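You operate a simulated robot arm through the tools that you are given. There is no shell and no other tool.

You are at the controls of a simulated two-armed robot. One attempt, no reset.

TASK
Put the drawer's bearing in the white nest; lock it under the plunger.
Fine: low case's drawer shut again; turn the round table to the blue plunger, then push in the yellow pull knob. Where these are worked on the way, their far stop is far enough and under half their travel is too little: drawer of the low case.

The check looks at the end state, three seconds after you hand in, the way a careful person would. Anything else that was tipped, shoved, dropped, spilled or broken makes it a failure.

THE ROBOT
Two 7-joint arms with fingered hands on one trunk that stands fixed in place. Base frame: the origin is at the foot of the trunk, x ahead of it, y to its left, z up; the work surface is at about z = 0.82. Readings come in m, rad, newtons and seconds.
The left shoulder is at [0.03, 0.119, 1.069], the right one opposite. With the tool pointing down near the work surface each hand reaches from about 0.34 to 0.76 m from the base axis, measured 20 degrees to its own side. Payload 3.8 kg a hand.
Tool frame (each hand has its own): the origin (TCP) lies between the finger pads and is the grasp point; the fingertips stand 0.025 m ahead of it; z points along the fingers, y is the line along which they close. The gripper opens to 0.088 m. The gripper's body begins 0.029 m behind the TCP. The gripper is a hand of 4 fingers: y runs from the thumb to the fingers, the wrist lies at [-0.013, -0.106, -0.174] in the tool frame, and closing takes about 1.5 s.
Orientation is told as [roll, pitch, yaw] about the base's x, y, z axes, in that order, counted from this pose: with the fingers straight down and the wrist toward the robot, the tool's x, y and z point along [0, 1, 0], [1, 0, 0] and [0, 0, -1] of the base frame.

THE INTERFACE
- The arms move only by the tool move_arm. It takes "left_steps", "right_steps" or both (then of equal length, played together; a hand with none holds still); each is a list that holds one entry, the list of rows, each a list of 7 numbers: the shift along the tool's x, y, z in m, then the turn, a rotation vector about the tool's x, y, z in rad, then the gripper command, from -1 (fully open) to 1 (shut), values between in proportion. In form: [[[tx, ty, tz, rx, ry, rz, grip], ...]]. A call has 1 to 20 rows; each row shifts and turns the commanded pose from where the row before left it, along the tool's axes as they then stand. A row lasts 0.2 s, in which the tool goes at most 0.05 m and 0.15 rad; a call with a longer step from one row to the next is refused whole, and so is a gripper value outside its range. Where a pose cannot be reached the arm comes as near as it can. A force on the tool above 40 N (or 10 N above the force at the start of the call, whichever is more), or a blocked arm, ends the call early, and 0.2 s more pass. Each finger travels about 0.153 m/s and halts on what it meets, pressing with about 26 N; the grip force reading is that of the motor and also rises with nothing between the fingers. The clock runs only during rows and for 0.2 s after the last one: add rows that do not move to give the fingers time. The reply holds the time, the measured pose of the TCP, the force on the tool along the base axes, the opening and the grip force, in the units named above and with some noise, with the torque about the TCP (base axes, N m) and any sound that the robot's microphone picked up, and new pictures: "show" is both (left out), scene, wrist or none (wrist: the cameras of the hands that moved).
- Cameras (640 x 400 px; columns grow to the right, rows downward): "scene" is now at [0.0473, -0.0407, 1.6122]; the picture's right is [-0.53, -0.85, 0.00], its down [-0.66, 0.41, -0.63] and it looks along [0.53, -0.33, -0.78] (base axes); focal length 332 px, centre (320, 200). "left" rides on the left gripper at [-0.064, -0.083, -0.098] in its tool frame; the picture's right is [-0.62, -0.37, 0.69], its down [0.71, -0.63, 0.30] and it looks along [0.32, 0.68, 0.65] (tool axes); focal length 265 px, centre (320, 200). "right" rides on the right gripper at [0.064, -0.083, -0.098] in its tool frame; the picture's right is [-0.62, 0.37, -0.69], its down [-0.71, -0.63, 0.30] and it looks along [-0.32, 0.68, 0.65] (tool axes); focal length 265 px, centre (320, 200). There is no depth. A picture from a camera that has moved, and an enlarged one, comes with that camera's place and axes in the base frame and with its lens.
- lift_body(by): slides the trunk up (or, below 0, down) by that many m; the arms and the scene camera ride with it, the base frame stays. It gives what a move gives, with no picture.
- hand_shape(shape, hand): the hand has 4 fingers and takes this shape, open, in about a second: jaw (thumb against the fingers, like two jaws); tri (thumb and two fingers); tip (a fingertip pinch); poke (one finger out to press); point (the index stretched); flat (the hand flat); cup (the hand cupped); fist (a fist). The gripper value then closes the fingers along that shape, each until it touches; the sizes above hold for jaw. It gives what a move gives, with no picture.
- turn_head(pan, tilt): turns the head with the scene camera to pan (to the left, within 2.094 rad either way) and tilt (down, from -0.506 to 1.204), counted from straight ahead of the robot. It gives what a move gives, and a new picture of the scene camera.
- enlarge(camera, box): a new picture of the part [left, top, right, bottom] of that camera's present view, enlarged. It takes no simulated time.
- hand_in(): hands the job in; it is judged then, once.

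Nothing tells you positions but the pictures and the camera data. Unless the task says otherwise, let go and move clear before handing in.

The tools are called after "Request:" as name(argument=value, ...) on one line, values as JSON. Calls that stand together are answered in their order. move_arm: Moves the arms, as the interface text tells. Its arguments: {"type":"object","properties":{"left_steps":{"type":"array"},"right_steps":{"type":"array"},"show":{"type":"string","enum":["both","scene","wrist","none"]}},"required":[]} The other tools are called the same way: lift_body (by) slides the trunk up or down; hand_shape (shape, hand) gives the hand a shape; turn_head (pan, tilt) turns the head that bears the scene camera; enlarge (camera, box) takes an enlarged picture of a part of a camera's view; hand_in () hands the job in.

At the start:

```text
t: 0.0
left_tcp_pos: [0.4658, -0.0552, 1.1655]
left_orientation: [0.001, 0.0, 0.001]
left_contact_force: [0.3, -0.4, 0.5]
left_torque: [0.03, 0.01, 0.02]
left_opening: 0.0876
left_gripper_force: 0.1
left_shape: jaw
right_tcp_pos: [0.2796, -0.3883, 1.154]
right_orientation: [0.0, 0.0, 0.0]
right_contact_force: [0.2, -0.1, -0.7]
right_torque: [0.01, -0.01, -0.03]
right_opening: 0.0872
right_gripper_force: 0.0
right_shape: jaw
trunk travel left (down, up): [-0.225, 0.365]
head pan, tilt: [-0.553, 0.89]
```

scene: 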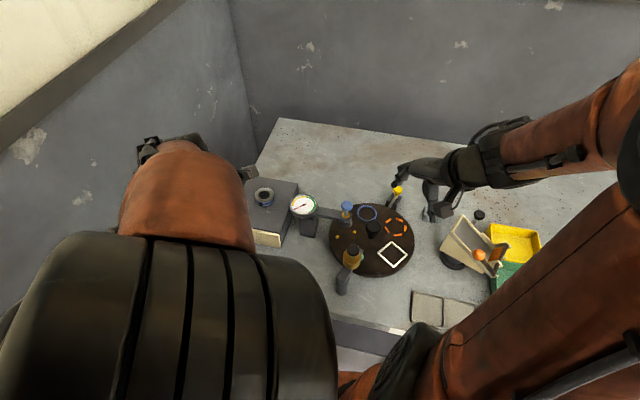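
right: 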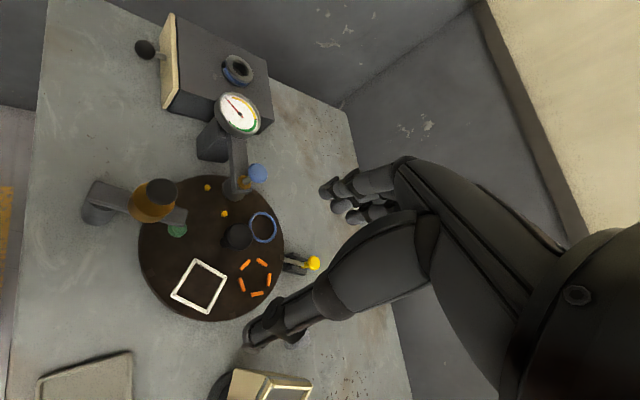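
left: 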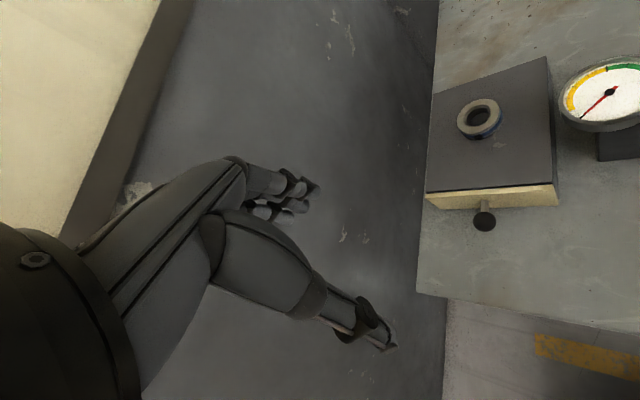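

I see a round dark table with marked nests (white square, orange dashes, blue ring), a low grey case with a cream drawer and a ring-like thing on top, a gauge, plungers and a yellow knob. I'll look closer before moving.

Request:
enlarge(camera="scene", box=[230, 150, 430, 300])

Request:
enlarge(camera="right", box=[60, 0, 340, 340])

Request:
enlarge(camera="left", box=[400, 40, 640, 260])

Request:
enlarge(camera="scene", box=[380, 150, 580, 350])

```text
2.67 times, centred on (330, 225) of scene
camera zoom: at [0.0473, -0.0407, 1.6122], right [-0.53, -0.85, 0.0], down [-0.66, 0.41, -0.63], along [0.53, -0.33, -0.78], focal length 885 px, centre (293, 133)
```

zoom: 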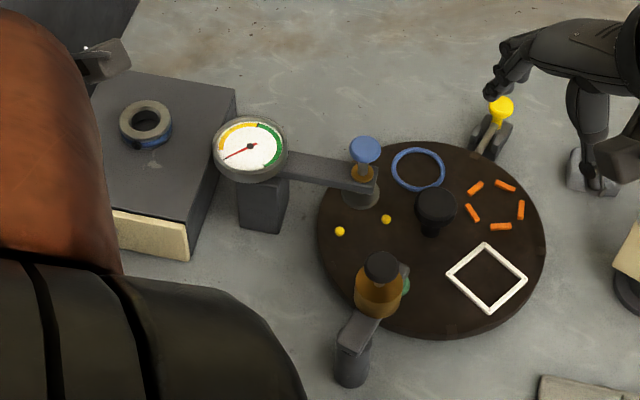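

```text
1.18 times, centred on (200, 170) of right
camera zoom: at [0.1959, -0.3257, 1.2535], right [0.37, -0.62, 0.69], down [-0.63, -0.71, -0.3], along [0.68, -0.32, -0.65], focal length 312 px, centre (461, 235)
```

zoom: 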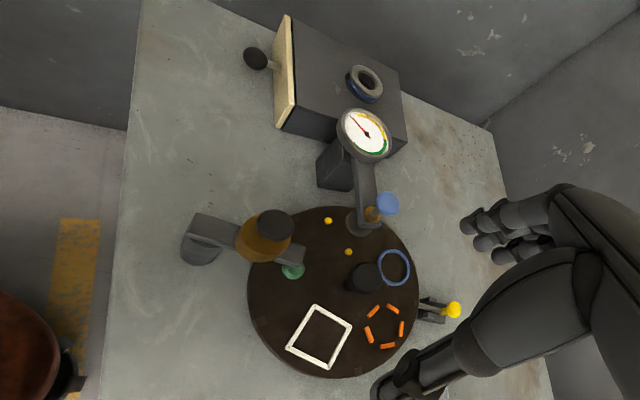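

```text
1.82 times, centred on (520, 150) of left
camera zoom: at [0.3828, -0.12, 1.2645], right [-0.37, -0.62, -0.69], down [-0.63, 0.71, -0.3], along [0.68, 0.32, -0.65], focal length 483 px, centre (-44, 291)
```

zoom: 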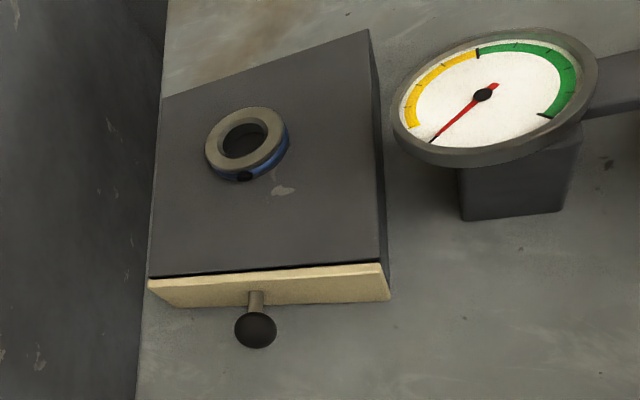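

```text
2.00 times, centred on (480, 250) of scene
camera zoom: at [0.0473, -0.0407, 1.6122], right [-0.53, -0.85, 0.0], down [-0.66, 0.41, -0.63], along [0.53, -0.33, -0.78], focal length 664 px, centre (0, 100)
```

zoom: 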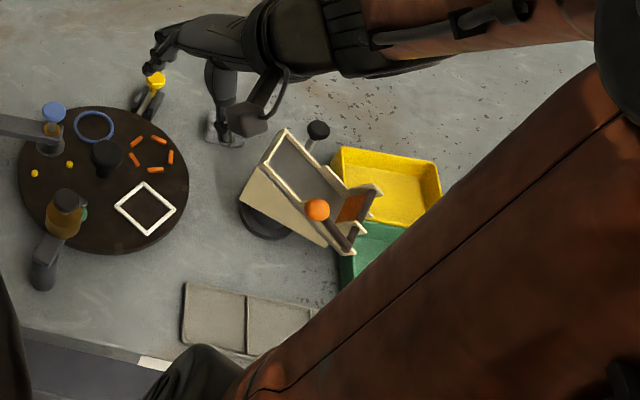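

The bearing on top of the case is probably a decoy; the drawer's own bearing should be inside. I'll zoom in on the table's details, especially the yellow knob and the plungers.

Request:
enlarge(camera="scene", box=[375, 165, 435, 205])

Request:
enlarge(camera="right", box=[130, 150, 330, 330])

Request:
enlarge(camera="scene", box=[320, 190, 420, 300])

Request:
enlarge(camera="right", box=[270, 240, 340, 284])

```text
10.00 times, centred on (405, 185) of scene
camera zoom: at [0.0473, -0.0407, 1.6122], right [-0.53, -0.85, 0.0], down [-0.66, 0.41, -0.63], along [0.53, -0.33, -0.78], focal length 3320 px, centre (-530, 350)
```

zoom: 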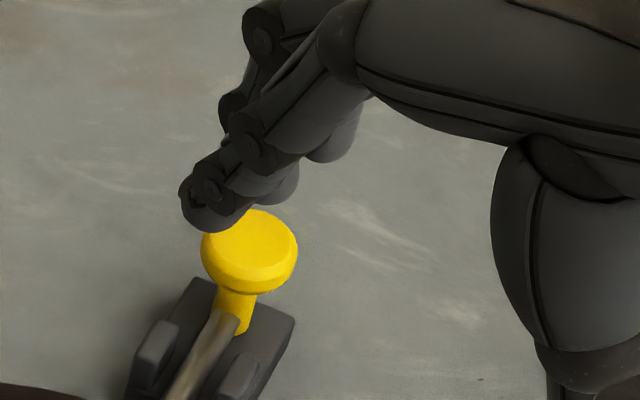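

```text
2.22 times, centred on (230, 240) of right
camera zoom: at [0.1959, -0.3257, 1.2535], right [0.37, -0.62, 0.69], down [-0.63, -0.71, -0.3], along [0.68, -0.32, -0.65], focal length 590 px, centre (520, 111)
```

zoom: 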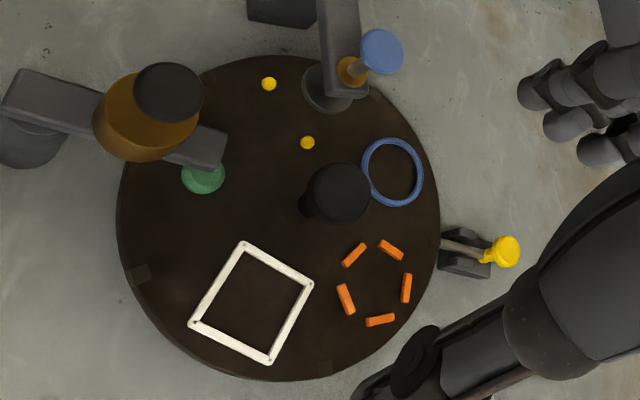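

```text
3.64 times, centred on (370, 245) of scene
camera zoom: at [0.0473, -0.0407, 1.6122], right [-0.53, -0.85, 0.0], down [-0.66, 0.41, -0.63], along [0.53, -0.33, -0.78], focal length 1207 px, centre (138, 36)
```

zoom: 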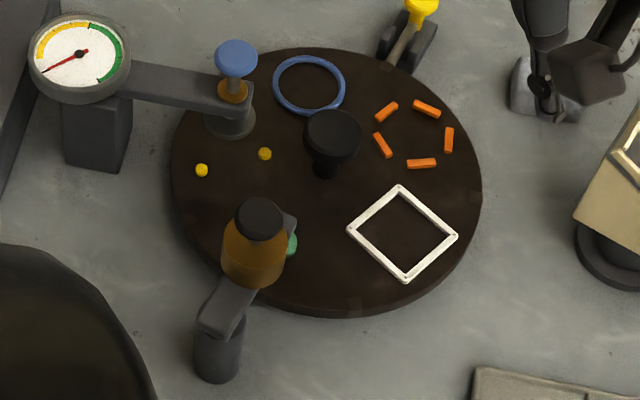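

```text
9.09 times, centred on (305, 262) of right
camera zoom: at [0.1959, -0.3257, 1.2535], right [0.37, -0.62, 0.69], down [-0.63, -0.71, -0.3], along [0.68, -0.32, -0.65], focal length 2413 px, centre (456, -364)
```

zoom: 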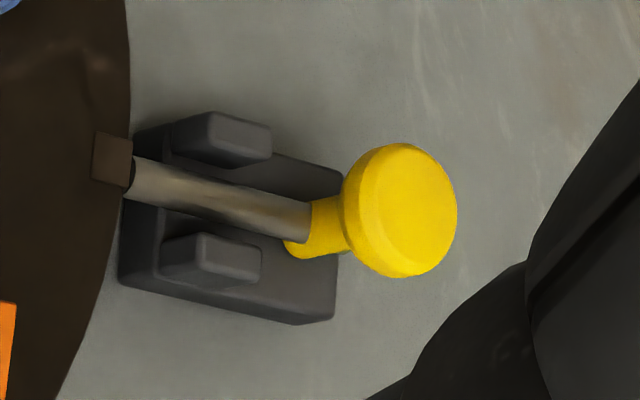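

Request:
enlarge(camera="scene", box=[370, 180, 418, 210])

Request:
enlarge(camera="right", box=[220, 155, 300, 205])

Request:
enlarge(camera="right", box=[130, 170, 210, 240])

Request:
enlarge(camera="right", box=[200, 200, 290, 260])

```text
13.33 times, centred on (394, 195) of scene
camera zoom: at [0.0473, -0.0407, 1.6122], right [-0.53, -0.85, 0.0], down [-0.66, 0.41, -0.63], along [0.53, -0.33, -0.78], focal length 4426 px, centre (-667, 267)
```

zoom: 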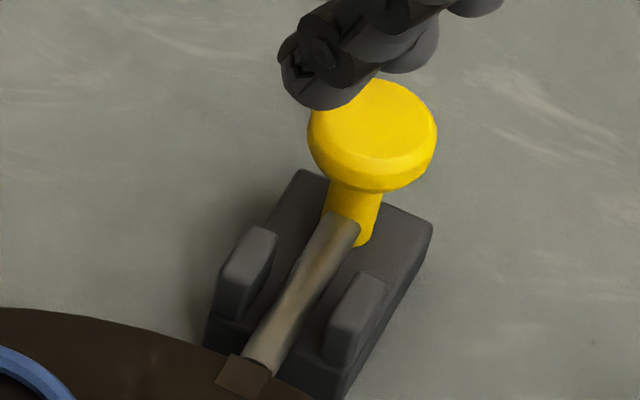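

```text
8.00 times, centred on (260, 180) of right
camera zoom: at [0.1959, -0.3257, 1.2535], right [0.37, -0.62, 0.69], down [-0.63, -0.71, -0.3], along [0.68, -0.32, -0.65], focal length 2123 px, centre (800, 360)
```

zoom: 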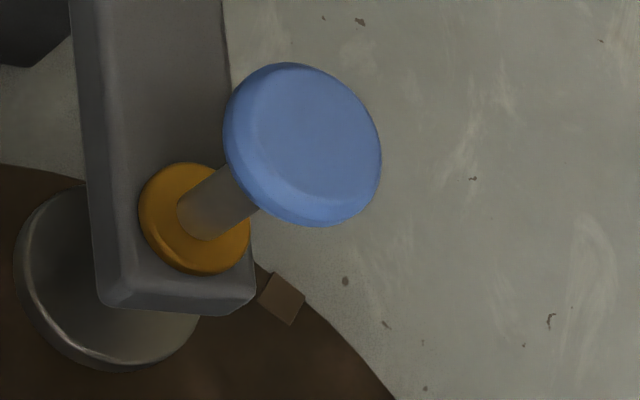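

```text
5.71 times, centred on (170, 205) of right
camera zoom: at [0.1959, -0.3257, 1.2535], right [0.37, -0.62, 0.69], down [-0.63, -0.71, -0.3], along [0.68, -0.32, -0.65], focal length 1517 px, centre (1177, 171)
```

zoom: 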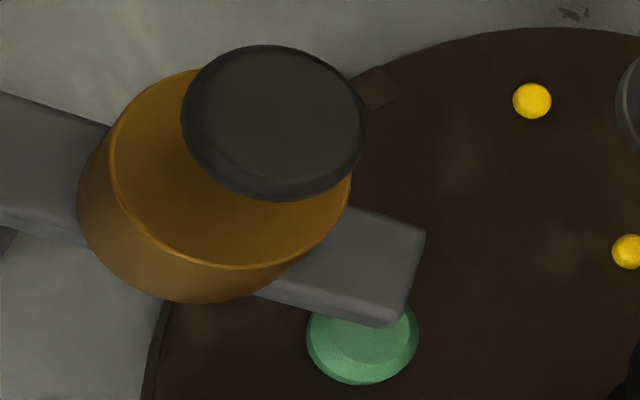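

```text
6.67 times, centred on (245, 230) of right
camera zoom: at [0.1959, -0.3257, 1.2535], right [0.37, -0.62, 0.69], down [-0.63, -0.71, -0.3], along [0.68, -0.32, -0.65], focal length 1769 px, centre (820, 0)
```

zoom: 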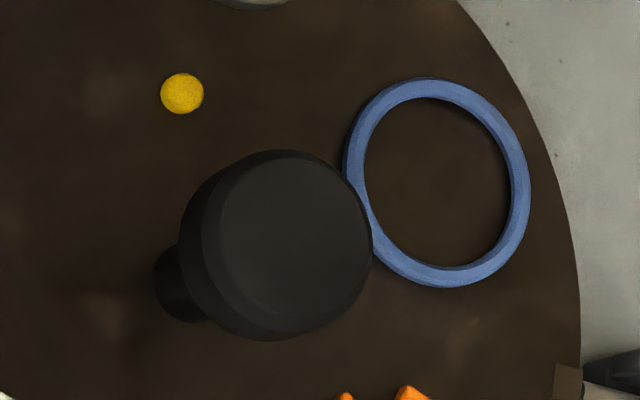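

Request:
enlarge(camera="left", box=[440, 180, 520, 240])

Request:
enlarge(camera="right", box=[125, 20, 205, 80])

Request:
enlarge(camera="left", box=[450, 90, 520, 150])

```text
6.67 times, centred on (480, 210) of left
camera zoom: at [0.3828, -0.12, 1.2645], right [-0.37, -0.62, -0.69], down [-0.63, 0.71, -0.3], along [0.68, 0.32, -0.65], focal length 1769 px, centre (-747, 133)
```

zoom: 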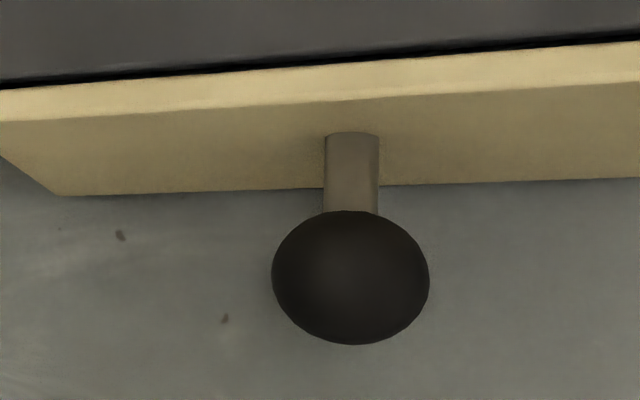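

```text
6.67 times, centred on (165, 50) of right
camera zoom: at [0.1959, -0.3257, 1.2535], right [0.37, -0.62, 0.69], down [-0.63, -0.71, -0.3], along [0.68, -0.32, -0.65], focal length 1769 px, centre (1353, 1200)
```

zoom: 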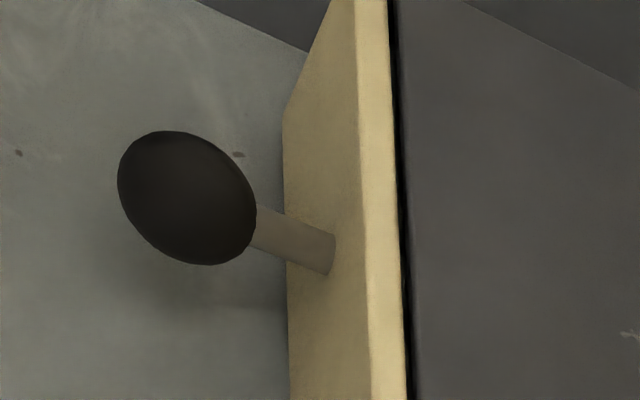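

```text
6.67 times, centred on (485, 120) of left
camera zoom: at [0.3828, -0.12, 1.2645], right [-0.37, -0.62, -0.69], down [-0.63, 0.71, -0.3], along [0.68, 0.32, -0.65], focal length 1769 px, centre (-780, 733)
```

zoom: 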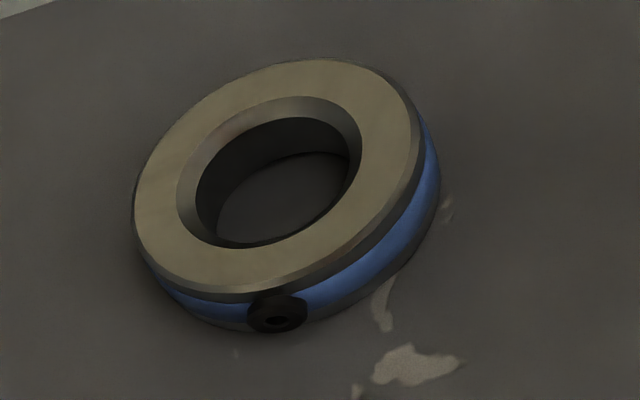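

The picture agrees from both cameras: drawer knob at about [0.531, -0.121, 0.86], with the drawer opening toward (-0.7, +0.7). First I'll clear the left arm out of the scene view and turn its camera toward the drawer.

Request:
move_arm(left_steps=[[[0.04, -0.02, 0, 0, 0, 0, -1], [0.04, -0.02, 0, 0, 0, 0, -1], [0.04, -0.02, 0, 0, 0, 0, -1], [0.04, -0.02, 0, 0, 0, 0, -1], [0.04, -0.02, 0, 0, 0, 0, -1], [0.02, -0.02, 0, 0, 0, 0, -1], [0, 0, 0, 0, 0, 0.131, -1], [0, 0, 0, 0, 0, 0.131, -1], [0, 0, 0, 0, 0, 0.131, -1], [0, 0, 0, 0, 0, 0.131, -1], [0, 0, 0, 0, 0, 0.131, -1], [0, 0, 0, 0, 0, 0.131, -1], [0, 0, 0, 0, 0, 0, -1]]])

```text
t: 2.8
left_tcp_pos: [0.3495, 0.164, 1.1668]
left_orientation: [-0.002, 0.0, -0.787]
left_contact_force: [-0.8, -0.1, -0.1]
left_torque: [0.0, 0.0, 0.03]
left_opening: 0.0879
left_gripper_force: 0.1
left_shape: jaw
left hand out of reach, approached as far as the arm can: row 6
right_tcp_pos: [0.2791, -0.3887, 1.1532]
right_orientation: [-0.002, 0.001, -0.001]
right_contact_force: [-0.5, 0.3, -0.3]
right_torque: [-0.02, 0.01, -0.01]
right_opening: 0.0876
right_gripper_force: 0.1
right_shape: jaw
trunk travel left (down, up): [-0.225, 0.365]
head pan, tilt: [-0.553, 0.89]
camera scene: at [0.047, -0.0408, 1.6122], right [-0.53, -0.85, 0.0], down [-0.66, 0.41, -0.63], along [0.53, -0.33, -0.78], focal length 332 px, centre (320, 200)
camera left: at [0.2448, 0.1778, 1.2664], right [-0.7, -0.18, -0.69], down [0.06, 0.95, -0.3], along [0.71, -0.26, -0.65], focal length 265 px, centre (320, 200)
```

scene: 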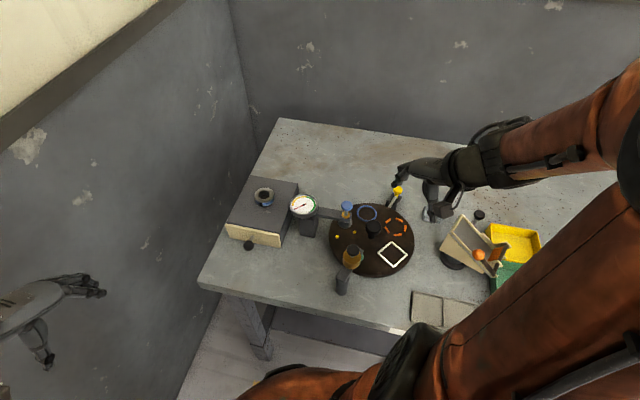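
left: 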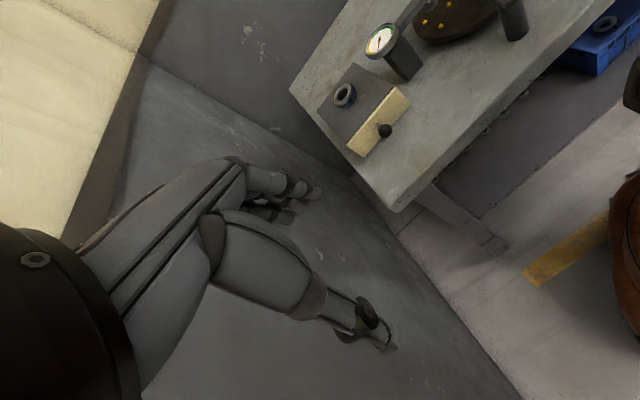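

Request:
enlarge(camera="scene", box=[215, 165, 335, 265])

Request:
enlarge(camera="left", box=[310, 20, 450, 170])

```text
4.00 times, centred on (275, 215) of scene
camera zoom: at [0.047, -0.0408, 1.6122], right [-0.53, -0.85, 0.0], down [-0.66, 0.41, -0.63], along [0.53, -0.33, -0.78], focal length 1328 px, centre (500, 140)
```

zoom: 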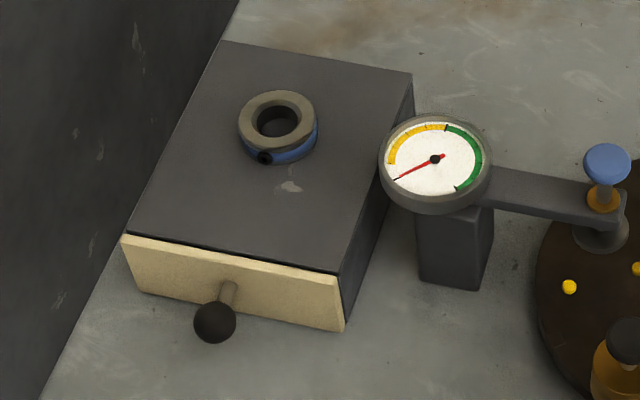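

```text
2.67 times, centred on (380, 95) of left
camera zoom: at [0.2448, 0.1778, 1.2664], right [-0.7, -0.18, -0.69], down [0.06, 0.95, -0.3], along [0.71, -0.26, -0.65], focal length 708 px, centre (160, 480)
```

zoom: 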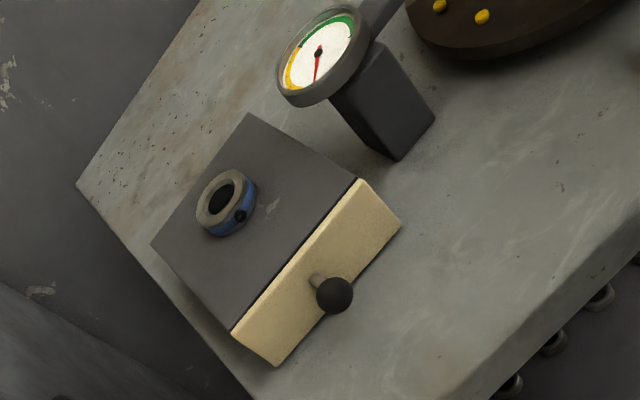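

The knob re-triangulates to about [0.528, -0.120, 0.863] and the case is turned 45°. I'll bring the right hand above the knob with its closing line along the drawer front.

Request:
move_arm(right_steps=[[[0.0336, 0.0311, 0, 0, 0, 0, -1], [0.0336, 0.0311, 0, 0, 0, 0, -1], [0.0336, 0.0311, 0, 0, 0, 0, -1], [0.0336, 0.0311, 0, 0, 0, 0, -1], [0.0336, 0.0311, 0, 0, 0, 0, -1], [0.0336, 0.0311, 0, 0, 0, 0, -1], [0.0336, 0.0311, 0, 0, 0, 0, -1], [0.0336, 0.0311, 0, 0, 0, 0, -1], [0, 0, 0, 0, 0, -0.131, -1], [0, 0, 0, 0, 0, -0.131, -1], [0, 0, 0, 0, 0, -0.131, -1], [0, 0, 0, 0, 0, -0.131, -1], [0, 0, 0, 0, 0, -0.131, -1], [0, 0, 0, 0, 0, -0.131, -1], [0, 0, 0.04, 0, 0, 0, -1], [0, 0, 0.04, 0, 0, 0, -1], [0, 0, 0.03, 0, 0, 0, -1], [0, 0, 0.02, 0, 0, 0, -1], [0, 0, 0, 0, 0, 0, -1]]])

```text
t: 6.8
left_tcp_pos: [0.3486, 0.164, 1.1674]
left_orientation: [0.002, -0.001, -0.786]
left_contact_force: [0.5, 0.2, -0.2]
left_torque: [-0.01, 0.0, -0.02]
left_opening: 0.0876
left_gripper_force: 0.0
left_shape: jaw
right_tcp_pos: [0.517, -0.1037, 1.0657]
right_orientation: [0.0, 0.001, 0.789]
right_contact_force: [0.2, 0.0, 0.6]
right_torque: [-0.01, 0.03, 0.0]
right_opening: 0.0878
right_gripper_force: 0.1
right_shape: jaw
right hand out of reach, approached as far as the arm can: row 15, 16, 17, 18
trunk travel left (down, up): [-0.225, 0.365]
head pan, tilt: [-0.553, 0.89]
camera scene: at [0.0475, -0.0405, 1.6122], right [-0.53, -0.85, 0.0], down [-0.66, 0.41, -0.63], along [0.53, -0.33, -0.78], focal length 332 px, centre (320, 200)
camera right: at [0.4108, -0.1178, 1.1652], right [0.7, -0.18, 0.69], down [0.06, -0.95, -0.3], along [0.71, 0.25, -0.65], focal length 265 px, centre (320, 200)
```

scene: 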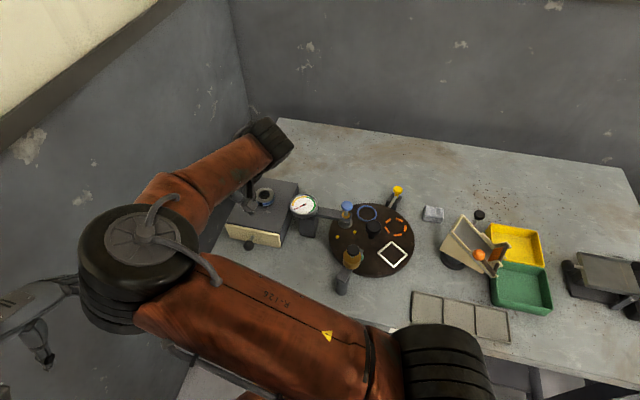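
right: 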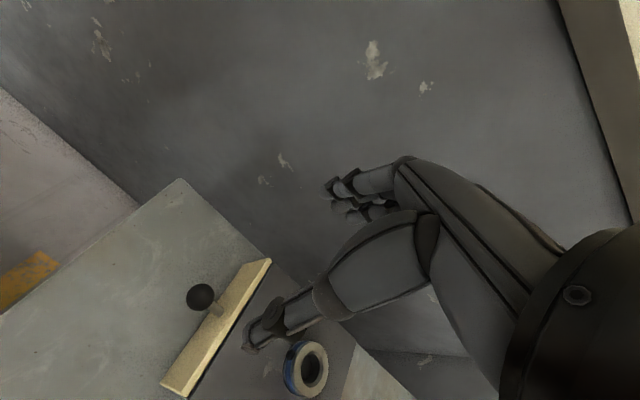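

The right arm took an awkward elbow-in posture and couldn't descend. I'll look at the hand itself before choosing another approach.

Request:
enlarge(camera="right", box=[220, 120, 480, 380])

Request:
enlarge(camera="scene", box=[200, 100, 340, 270])

Request:
enlarge(camera="left", box=[200, 0, 640, 280])

```text
1.54 times, centred on (350, 250) of right
camera zoom: at [0.4108, -0.1178, 1.1652], right [0.7, -0.18, 0.69], down [0.06, -0.95, -0.3], along [0.71, 0.25, -0.65], focal length 408 px, centre (274, 123)
```

zoom: 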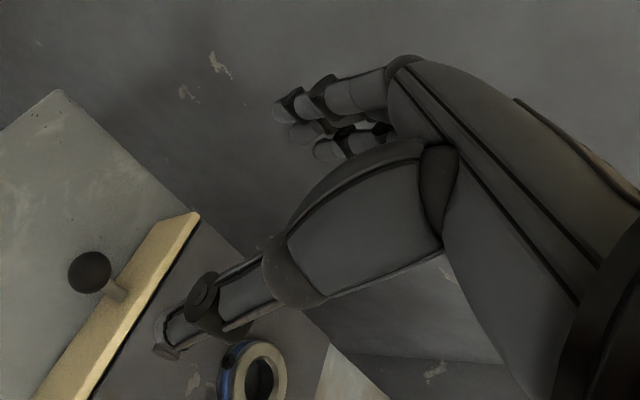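

```text
2.35 times, centred on (270, 185) of scene
camera zoom: at [0.0475, -0.0405, 1.6122], right [-0.53, -0.85, 0.0], down [-0.66, 0.41, -0.63], along [0.53, -0.33, -0.78], focal length 781 px, centre (438, 235)
```

zoom: 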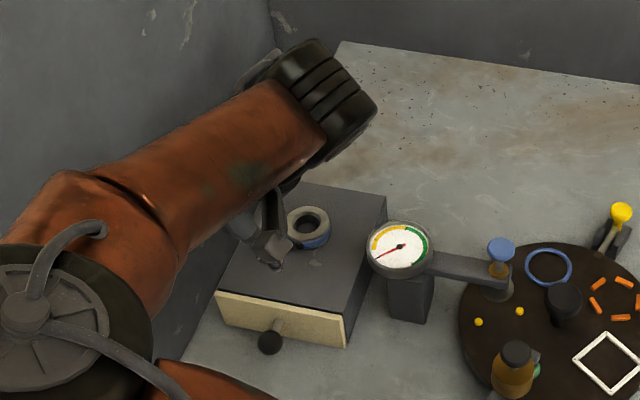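

```text
1.43 times, centred on (420, 140) of left
camera zoom: at [0.2452, 0.1779, 1.2662], right [-0.7, -0.18, -0.69], down [0.06, 0.95, -0.3], along [0.71, -0.25, -0.65], focal length 379 px, centre (177, 286)
```

zoom: 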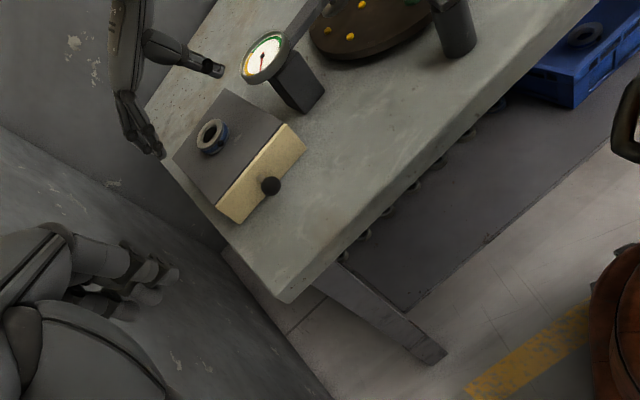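

Request:
move_arm(right_steps=[[[0, 0, -0.045, 0, 0, 0, -1], [0, 0, -0.045, 0, 0, 0, -1], [0, 0, 0, 0, 0, 0.131, -1], [0, 0, 0, 0, 0, 0.131, -1], [0, 0, 0, 0, 0, 0.131, -1], [0, 0, 0, 0, 0, 0.131, -1], [0, 0, 0, 0, 0, 0.131, -1], [0, 0, 0, 0, 0, 0.131, -1], [-0.04, -0.02, 0, 0, 0, 0, -1], [-0.04, -0.02, 0, 0, 0, 0, -1], [-0.04, -0.02, 0, 0, 0, 0, -1], [-0.04, -0.02, 0, 0, 0, 0, -1]]], show="scene")

```text
t: 9.4
left_tcp_pos: [0.3495, 0.1634, 1.1678]
left_orientation: [0.002, 0.0, -0.786]
left_contact_force: [-0.3, -0.4, 0.5]
left_torque: [-0.01, 0.03, 0.01]
left_opening: 0.0872
left_gripper_force: 0.1
left_shape: jaw
right_tcp_pos: [0.4341, -0.264, 1.1575]
right_orientation: [-0.001, 0.0, 0.001]
right_contact_force: [-0.4, -0.2, -0.5]
right_torque: [0.02, -0.03, 0.01]
right_opening: 0.0876
right_gripper_force: 0.0
right_shape: jaw
trunk travel left (down, up): [-0.225, 0.365]
head pan, tilt: [-0.553, 0.89]
camera scene: at [0.0467, -0.0424, 1.6122], right [-0.53, -0.85, 0.0], down [-0.66, 0.41, -0.63], along [0.54, -0.33, -0.78], focal length 332 px, centre (320, 200)
```

scene: 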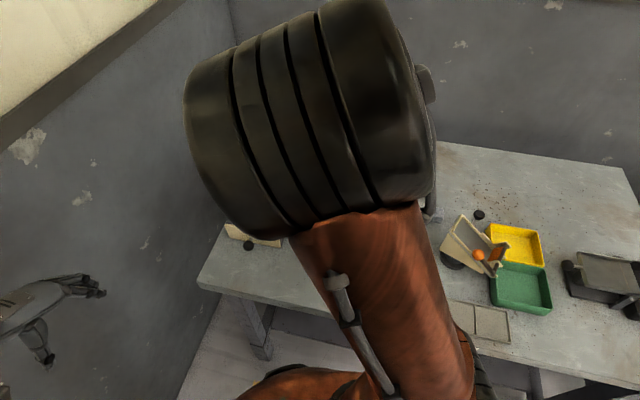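

The right elbow comes up high in front of the head camera. I'll raise the trunk to straighten the arms and get a better view.

Request:
lift_body(by=0.2)

Request:
turn_head(pan=-0.45, tilt=0.95)

```text
t: 11.6
left_tcp_pos: [0.3501, 0.1653, 1.3671]
left_orientation: [0.001, -0.001, -0.788]
left_contact_force: [0.1, 0.0, -0.3]
left_torque: [-0.01, -0.04, 0.01]
left_opening: 0.0877
left_gripper_force: 0.0
left_shape: jaw
right_tcp_pos: [0.434, -0.2635, 1.3588]
right_orientation: [0.0, 0.0, 0.0]
right_contact_force: [0.6, 0.6, 0.3]
right_torque: [0.0, 0.01, -0.03]
right_opening: 0.0879
right_gripper_force: 0.2
right_shape: jaw
trunk travel left (down, up): [-0.425, 0.165]
head pan, tilt: [-0.553, 0.89]
```

```text
t: 12.2
left_tcp_pos: [0.3493, 0.1655, 1.3681]
left_orientation: [-0.001, -0.001, -0.788]
left_contact_force: [-0.2, -0.5, 0.4]
left_torque: [-0.03, -0.03, -0.03]
left_opening: 0.0877
left_gripper_force: 0.1
left_shape: jaw
right_tcp_pos: [0.4345, -0.2633, 1.3564]
right_orientation: [0.001, 0.0, -0.001]
right_contact_force: [-0.6, 0.4, 0.2]
right_torque: [0.01, 0.01, -0.02]
right_opening: 0.0874
right_gripper_force: 0.2
right_shape: jaw
trunk travel left (down, up): [-0.425, 0.165]
head pan, tilt: [-0.45, 0.949]
camera scene: at [0.0483, -0.0321, 1.8078], right [-0.44, -0.9, 0.0], down [-0.73, 0.35, -0.58], along [0.52, -0.25, -0.81], focal length 332 px, centre (320, 200)
```

scene: 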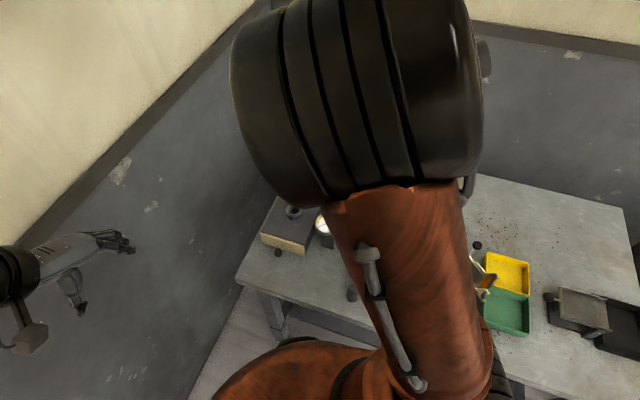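

Request:
move_arm(right_steps=[[[0.02, 0, 0.04, 0, 0, 0, -1], [0.02, 0, 0.04, 0, 0, 0, -1], [0.02, 0, 0.04, 0, 0, 0, -1], [0.02, 0, 0.04, 0, 0, 0, -1], [0.02, 0, 0.04, 0, 0, 0, -1], [0.02, 0, 0.04, 0, 0, 0, -1], [0.02, 0, 0.04, 0, 0, 0, -1], [0, 0, 0, 0, 0, 0, -1]]])

```text
t: 14.0
left_tcp_pos: [0.3497, 0.1648, 1.3667]
left_orientation: [0.001, 0.0, -0.786]
left_contact_force: [1.0, 0.1, -0.2]
left_torque: [-0.02, -0.01, -0.02]
left_opening: 0.0876
left_gripper_force: 0.0
left_shape: jaw
right_tcp_pos: [0.4291, -0.1111, 1.0941]
right_orientation: [-0.001, 0.0, 0.0]
right_contact_force: [-0.3, 0.8, -0.1]
right_torque: [-0.03, -0.05, 0.01]
right_opening: 0.0874
right_gripper_force: 0.1
right_shape: jaw
right hand out of reach, approached as far as the arm can: row 7
trunk travel left (down, up): [-0.425, 0.165]
head pan, tilt: [-0.45, 0.949]
camera scene: at [0.0484, -0.0324, 1.8078], right [-0.44, -0.9, 0.0], down [-0.73, 0.35, -0.58], along [0.52, -0.25, -0.81], focal length 332 px, centre (320, 200)
camera right: at [0.3453, -0.0489, 1.1931], right [0.37, -0.62, 0.69], down [-0.63, -0.71, -0.3], along [0.68, -0.32, -0.65], focal length 265 px, centre (320, 200)
```

scene: 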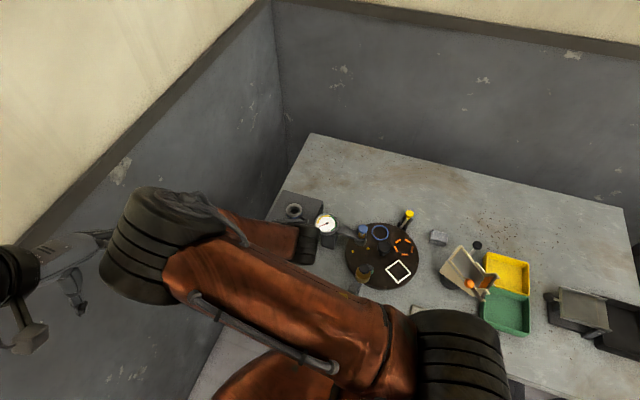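
right: 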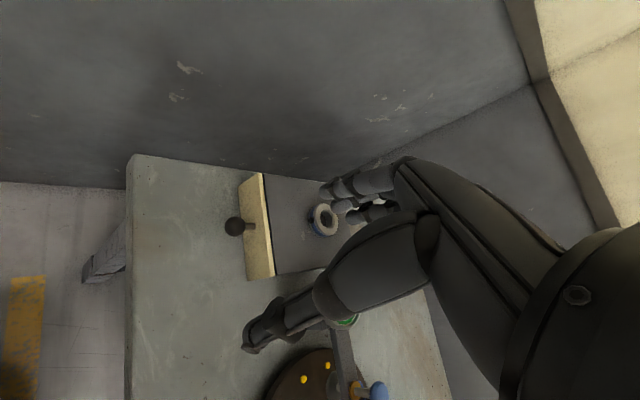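

This is again the elbow-in branch. I'll send the right arm back out to its own side and bring in the left arm, which started near the drawer with a good posture.

Request:
move_arm(right_steps=[[[-0.01, 0, -0.04, 0, 0, 0, -1], [-0.01, 0, -0.04, 0, 0, 0, -1], [-0.03, -0.01, -0.035, 0, 0, 0, -1], [-0.03, -0.02, -0.02, 0, 0, 0, -1], [-0.035, -0.02, 0, 0, 0, 0, -1], [-0.035, -0.02, 0, 0, 0, 0, -1], [-0.035, -0.02, 0, 0, 0, 0, -1], [-0.035, -0.02, 0, 0, 0, 0, -1], [-0.035, -0.02, 0, 0, 0, 0, -1], [-0.035, -0.02, 0, 0, 0, 0, -1], [-0.03, 0, 0, 0, 0, 0, -1], [-0.03, 0, 0, 0, 0, 0, -1], [0, 0, 0.04, 0, 0, 0, -1], [0, 0, 0.04, 0, 0, 0, -1]]])

```text
t: 17.0
left_tcp_pos: [0.3543, 0.1676, 1.3661]
left_orientation: [-0.006, 0.002, -0.787]
left_contact_force: [0.2, 0.5, 0.6]
left_torque: [-0.05, 0.02, -0.02]
left_opening: 0.0879
left_gripper_force: 0.1
left_shape: jaw
right_tcp_pos: [0.335, -0.3371, 1.2071]
right_orientation: [-0.003, 0.006, 0.001]
right_contact_force: [-0.1, 0.1, 0.6]
right_torque: [-0.01, 0.05, 0.03]
right_opening: 0.0879
right_gripper_force: 0.1
right_shape: jaw
right hand out of reach, approached as far as the arm can: row 6, 7, 8, 9, 10, 11, 12
trunk travel left (down, up): [-0.425, 0.165]
head pan, tilt: [-0.45, 0.949]
camera scene: at [0.0555, -0.0286, 1.8077], right [-0.44, -0.9, 0.0], down [-0.73, 0.35, -0.58], along [0.52, -0.26, -0.81], focal length 332 px, centre (320, 200)
camera right: at [0.251, -0.2732, 1.3058], right [0.37, -0.62, 0.69], down [-0.63, -0.72, -0.3], along [0.68, -0.33, -0.66], focal length 265 px, centre (320, 200)
```

scene: 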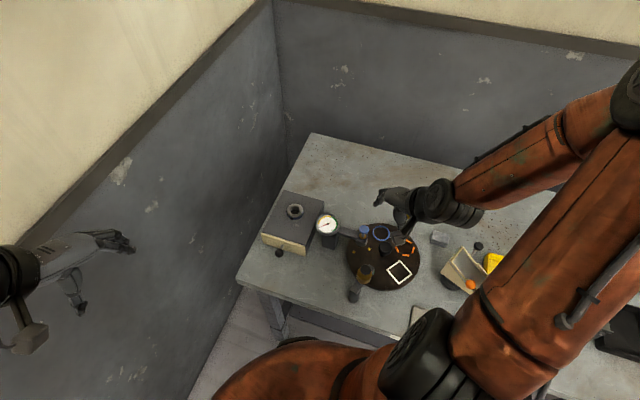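
right: 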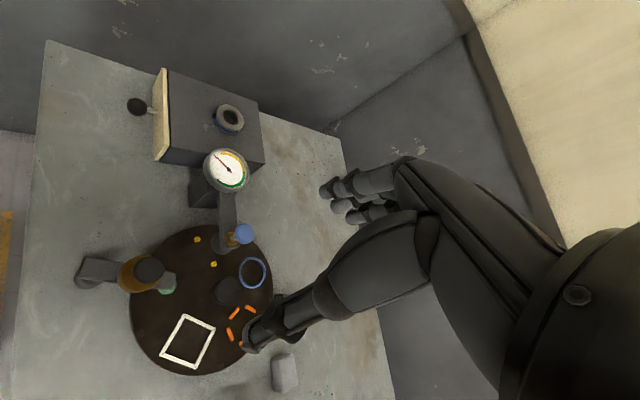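

Request:
move_arm(left_steps=[[[0, 0, 0.04, 0, 0, -0.131, -1], [0, 0, 0.04, 0, 0, -0.131, -1], [0, 0, 0.04, 0, 0, -0.131, -1], [0, 0, 0, 0, 0, -0.131, -1], [0, 0, 0, 0, 0, -0.131, -1], [0, 0, 0, 0, 0, -0.131, -1], [-0.04, 0.02, 0, 0, 0, 0, -1], [-0.04, 0.02, 0, 0, 0, 0, -1], [-0.04, 0.02, 0, 0, 0, 0, -1], [-0.04, 0.02, 0, 0, 0, 0, -1], [-0.04, 0.02, 0, 0, 0, 0, -1], [-0.02, 0.02, 0.02, 0, 0, 0, -1], [0, 0, 0.04, 0, 0, 0, -1], [0, 0, 0.04, 0, 0, 0, -1]]])

```text
t: 20.0
left_tcp_pos: [0.4531, 0.0993, 1.135]
left_orientation: [-0.001, 0.0, 0.0]
left_contact_force: [-0.4, -0.6, 0.2]
left_torque: [0.0, 0.01, 0.0]
left_opening: 0.088
left_gripper_force: 0.1
left_shape: jaw
left hand out of reach, approached as far as the arm can: row 3, 4, 5, 6, 9, 10, 11, 12
right_tcp_pos: [0.3301, -0.3381, 1.207]
right_orientation: [0.0, 0.0, 0.001]
right_contact_force: [0.3, -0.7, -0.3]
right_torque: [0.0, -0.01, 0.02]
right_opening: 0.0879
right_gripper_force: 0.2
right_shape: jaw
trunk travel left (down, up): [-0.425, 0.165]
head pan, tilt: [-0.45, 0.949]
camera scene: at [0.0485, -0.0321, 1.8078], right [-0.44, -0.9, 0.0], down [-0.73, 0.35, -0.58], along [0.52, -0.25, -0.81], focal length 332 px, centre (320, 200)
camera left: at [0.3701, 0.0352, 1.234], right [-0.37, -0.62, -0.69], down [-0.63, 0.71, -0.31], along [0.68, 0.32, -0.65], focal length 265 px, centre (320, 200)
```

scene: 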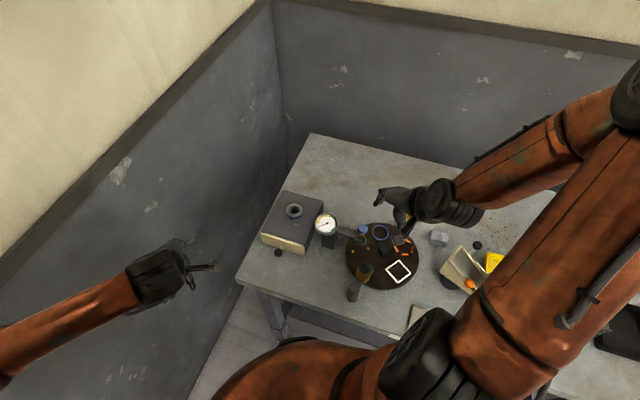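
left: 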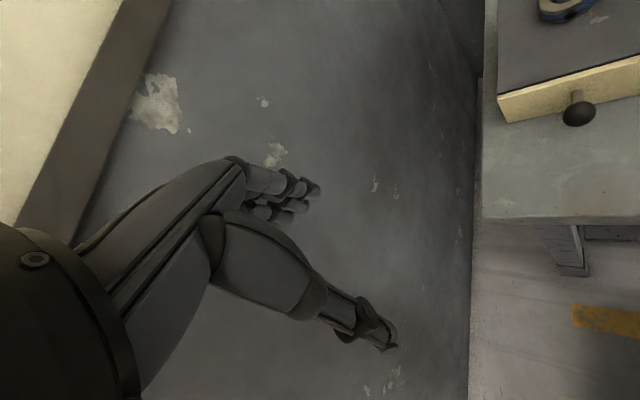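

With elbow out, the yaw has to turn inward first. I'll pull the left hand back, yaw the right hand +45° while its elbow is out on the right, then move it in along its own forward axis.

Request:
move_arm(left_steps=[[[0.02, -0.03, 0, 0, 0, 0.131, -1], [0.02, -0.03, 0, 0, 0, 0.131, -1], [0.02, -0.03, 0, 0, 0, 0.131, -1], [0, 0, 0, 0, 0, 0.131, -1], [0, 0, 0, 0, 0, 0.131, -1], [0, 0, 0, 0, 0, 0.131, -1], [0, 0, 0, 0, 0, 0, -1], [0, 0, 0, 0, 0, 0, -1], [0, 0, 0, 0, 0, 0, -1], [0, 0, 0, 0, 0, 0, -1], [0, 0, 0, 0, 0, 0, -1]]], right_steps=[[[0, 0, 0, 0, 0, -0.131, -1], [0, 0, 0, 0, 0, -0.131, -1], [0, 0, 0, 0, 0, -0.131, -1], [0, 0, 0, 0, 0, -0.131, -1], [0, 0, 0, 0, 0, -0.131, -1], [0, 0, 0, 0, 0, -0.131, -1], [0, 0.04, 0, 0, 0, 0, -1], [0, 0.04, 0, 0, 0, 0, -1], [0, 0.04, 0, 0, 0, 0, -1], [0, 0.04, 0, 0, 0, 0, -1], [0, 0, 0, 0, 0, 0, -1]]])

```text
t: 22.4
left_tcp_pos: [0.3707, 0.1668, 1.1356]
left_orientation: [0.0, 0.001, -0.786]
left_contact_force: [-0.2, -0.4, 0.1]
left_torque: [0.02, -0.01, 0.01]
left_opening: 0.0879
left_gripper_force: 0.0
left_shape: jaw
right_tcp_pos: [0.4409, -0.2255, 1.2079]
right_orientation: [0.001, -0.001, 0.786]
right_contact_force: [-1.3, -0.3, -0.5]
right_torque: [0.01, -0.03, -0.01]
right_opening: 0.0877
right_gripper_force: 0.1
right_shape: jaw
trunk travel left (down, up): [-0.425, 0.165]
head pan, tilt: [-0.45, 0.949]
camera scene: at [0.0469, -0.0331, 1.8078], right [-0.44, -0.9, 0.0], down [-0.73, 0.35, -0.58], along [0.52, -0.25, -0.81], focal length 332 px, centre (320, 200)
camera right: at [0.3359, -0.2402, 1.3071], right [0.7, -0.18, 0.69], down [0.06, -0.95, -0.3], along [0.71, 0.25, -0.65], focal length 265 px, centre (320, 200)
camera left: at [0.2667, 0.1797, 1.2343], right [-0.7, -0.18, -0.69], down [0.06, 0.95, -0.3], along [0.71, -0.25, -0.65], focal length 265 px, centre (320, 200)
```

scene: 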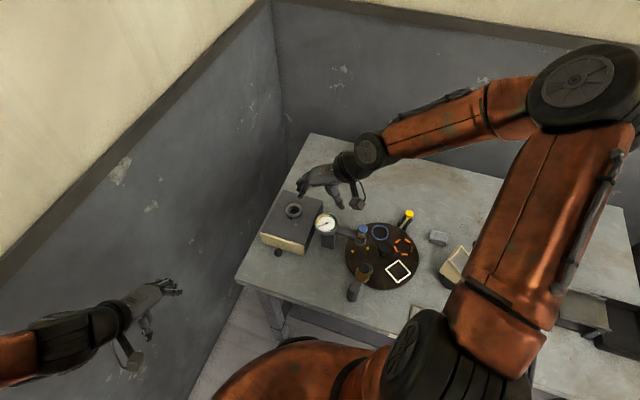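
right: 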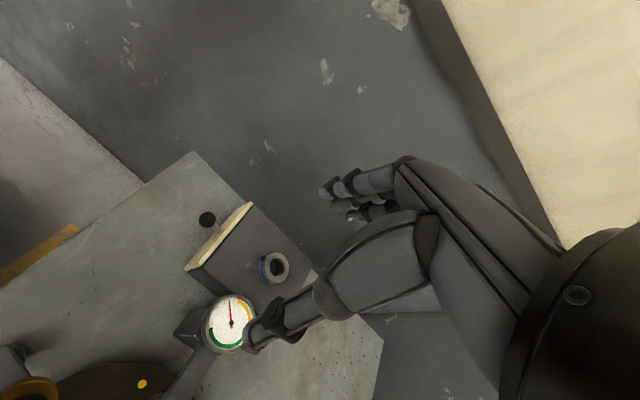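
left: 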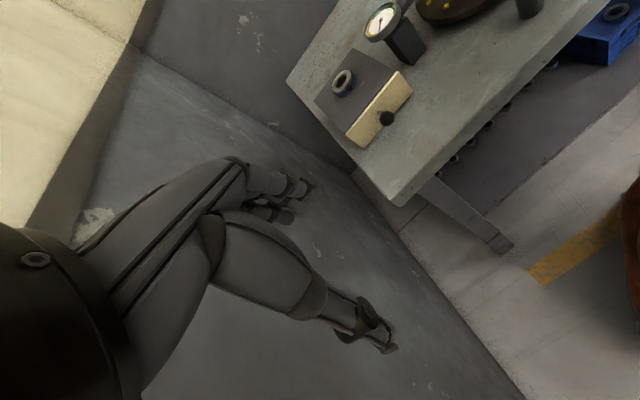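

Request:
move_arm(right_steps=[[[0.0033, 0.034, 0, 0, 0, 0, -1], [0.0033, 0.034, 0, 0, 0, 0, -1], [0.0033, 0.034, 0, 0, 0, 0, -1], [0.0033, 0.034, 0, 0, 0, 0, -1], [0, 0, 0.04, 0, 0, 0, -1], [0, 0, 0.04, 0, 0, 0, -1], [0, 0, 0.04, 0, 0, 0, -1], [0, 0, 0.04, 0, 0, 0, -1], [0, 0, 0.03, 0, 0, 0, -1], [0, 0, 0, 0, 0, 0, -1]]])

```text
t: 24.6
left_tcp_pos: [0.3723, 0.1673, 1.1356]
left_orientation: [0.0, 0.001, -0.786]
left_contact_force: [-0.4, 0.2, 0.6]
left_torque: [0.01, 0.0, 0.0]
left_opening: 0.0877
left_gripper_force: 0.1
left_shape: jaw
right_tcp_pos: [0.5283, -0.1201, 1.0174]
right_orientation: [-0.001, -0.001, 0.786]
right_contact_force: [-0.7, -0.3, 0.4]
right_torque: [0.0, 0.0, -0.02]
right_opening: 0.0878
right_gripper_force: 0.0
right_shape: jaw
trunk travel left (down, up): [-0.425, 0.165]
head pan, tilt: [-0.45, 0.949]
camera scene: at [0.048, -0.0319, 1.8079], right [-0.44, -0.9, 0.0], down [-0.73, 0.35, -0.58], along [0.52, -0.25, -0.81], focal length 332 px, centre (320, 200)
camera right: at [0.4226, -0.1347, 1.1162], right [0.7, -0.18, 0.69], down [0.06, -0.95, -0.3], along [0.71, 0.25, -0.65], focal length 265 px, centre (320, 200)
```

scene: 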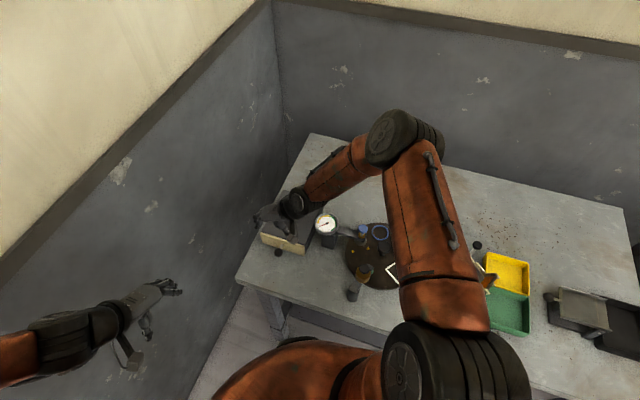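
right: 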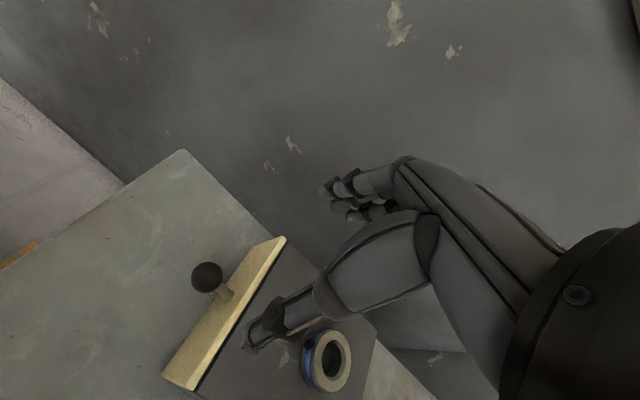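

The right hand is now above the knob in a good posture. I'll descend around the knob.

Request:
move_arm(right_steps=[[[0, 0, 0.04, 0, 0, 0, -1], [0, 0, 0.04, 0, 0, 0, -1], [0, 0, 0.03, 0, 0, 0, -1], [0, 0, 0.02, 0, 0, 0, -1], [0, 0, 0.015, 0, 0, 0, -1], [0, 0, 0, 0, 0, 0, -1]]])

Request:
enlarge(camera="right", box=[160, 140, 440, 400])

Request:
enlarge(camera="left", box=[310, 20, 450, 170])

```text
t: 26.0
left_tcp_pos: [0.3728, 0.1661, 1.1356]
left_orientation: [0.0, 0.0, -0.786]
left_contact_force: [0.4, 0.9, 0.7]
left_torque: [-0.01, -0.01, 0.01]
left_opening: 0.0876
left_gripper_force: 0.0
left_shape: jaw
right_tcp_pos: [0.5263, -0.1212, 0.8705]
right_orientation: [0.001, 0.001, 0.787]
right_contact_force: [-0.3, -0.2, 0.4]
right_torque: [0.04, -0.02, -0.01]
right_opening: 0.0877
right_gripper_force: 0.0
right_shape: jaw
trunk travel left (down, up): [-0.425, 0.165]
head pan, tilt: [-0.45, 0.949]
camera scene: at [0.0485, -0.032, 1.8078], right [-0.44, -0.9, 0.0], down [-0.73, 0.35, -0.58], along [0.52, -0.25, -0.81], focal length 332 px, centre (320, 200)
camera right: at [0.421, -0.1357, 0.9717], right [0.7, -0.18, 0.69], down [0.06, -0.95, -0.3], along [0.71, 0.25, -0.65], focal length 265 px, centre (320, 200)
```

scene: 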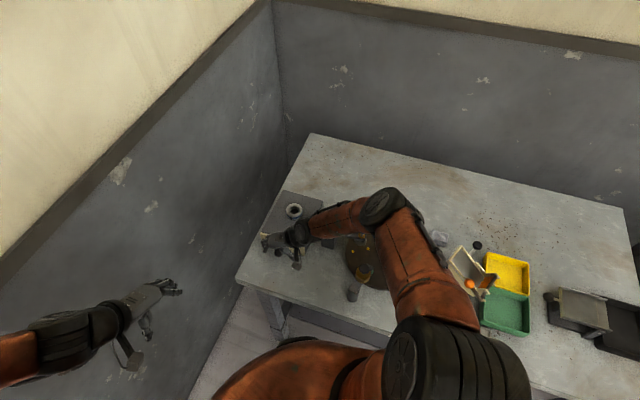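
right: 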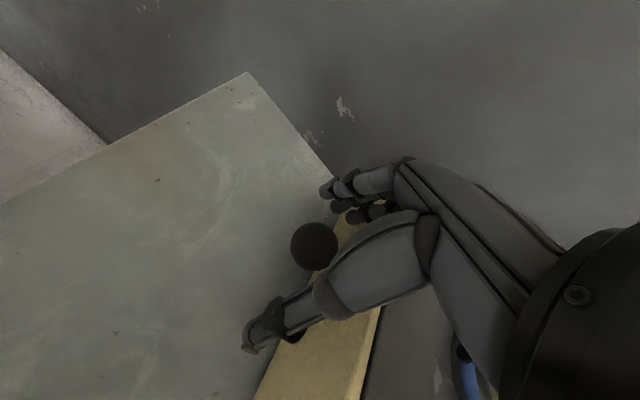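

```text
1.54 times, centred on (300, 270) of right
camera zoom: at [0.421, -0.1357, 0.9717], right [0.7, -0.18, 0.69], down [0.06, -0.95, -0.3], along [0.71, 0.25, -0.65], focal length 408 px, centre (351, 92)
```

zoom: 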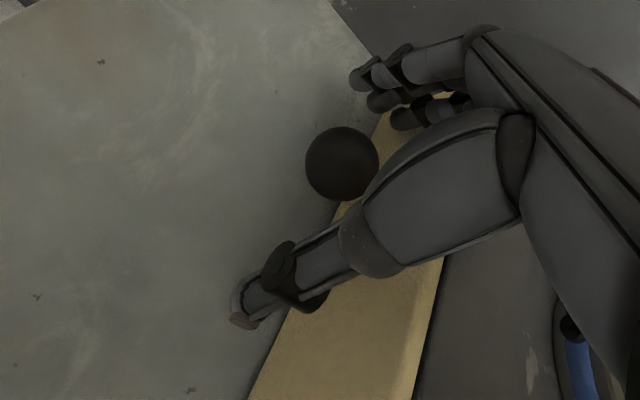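

```text
2.67 times, centred on (380, 95) of left
camera zoom: at [0.2678, 0.1804, 1.234], right [-0.7, -0.18, -0.69], down [0.06, 0.95, -0.3], along [0.71, -0.25, -0.65], focal length 708 px, centre (160, 480)
```

zoom: 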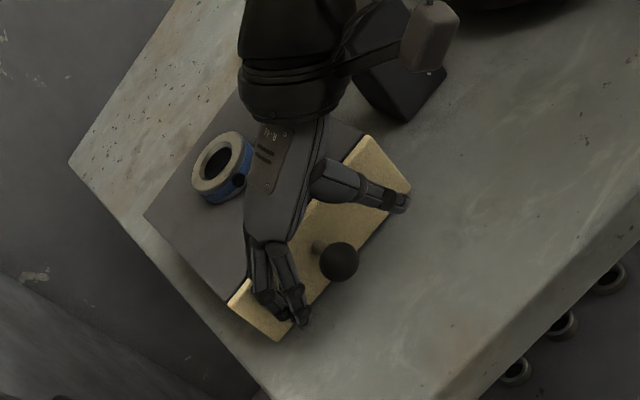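

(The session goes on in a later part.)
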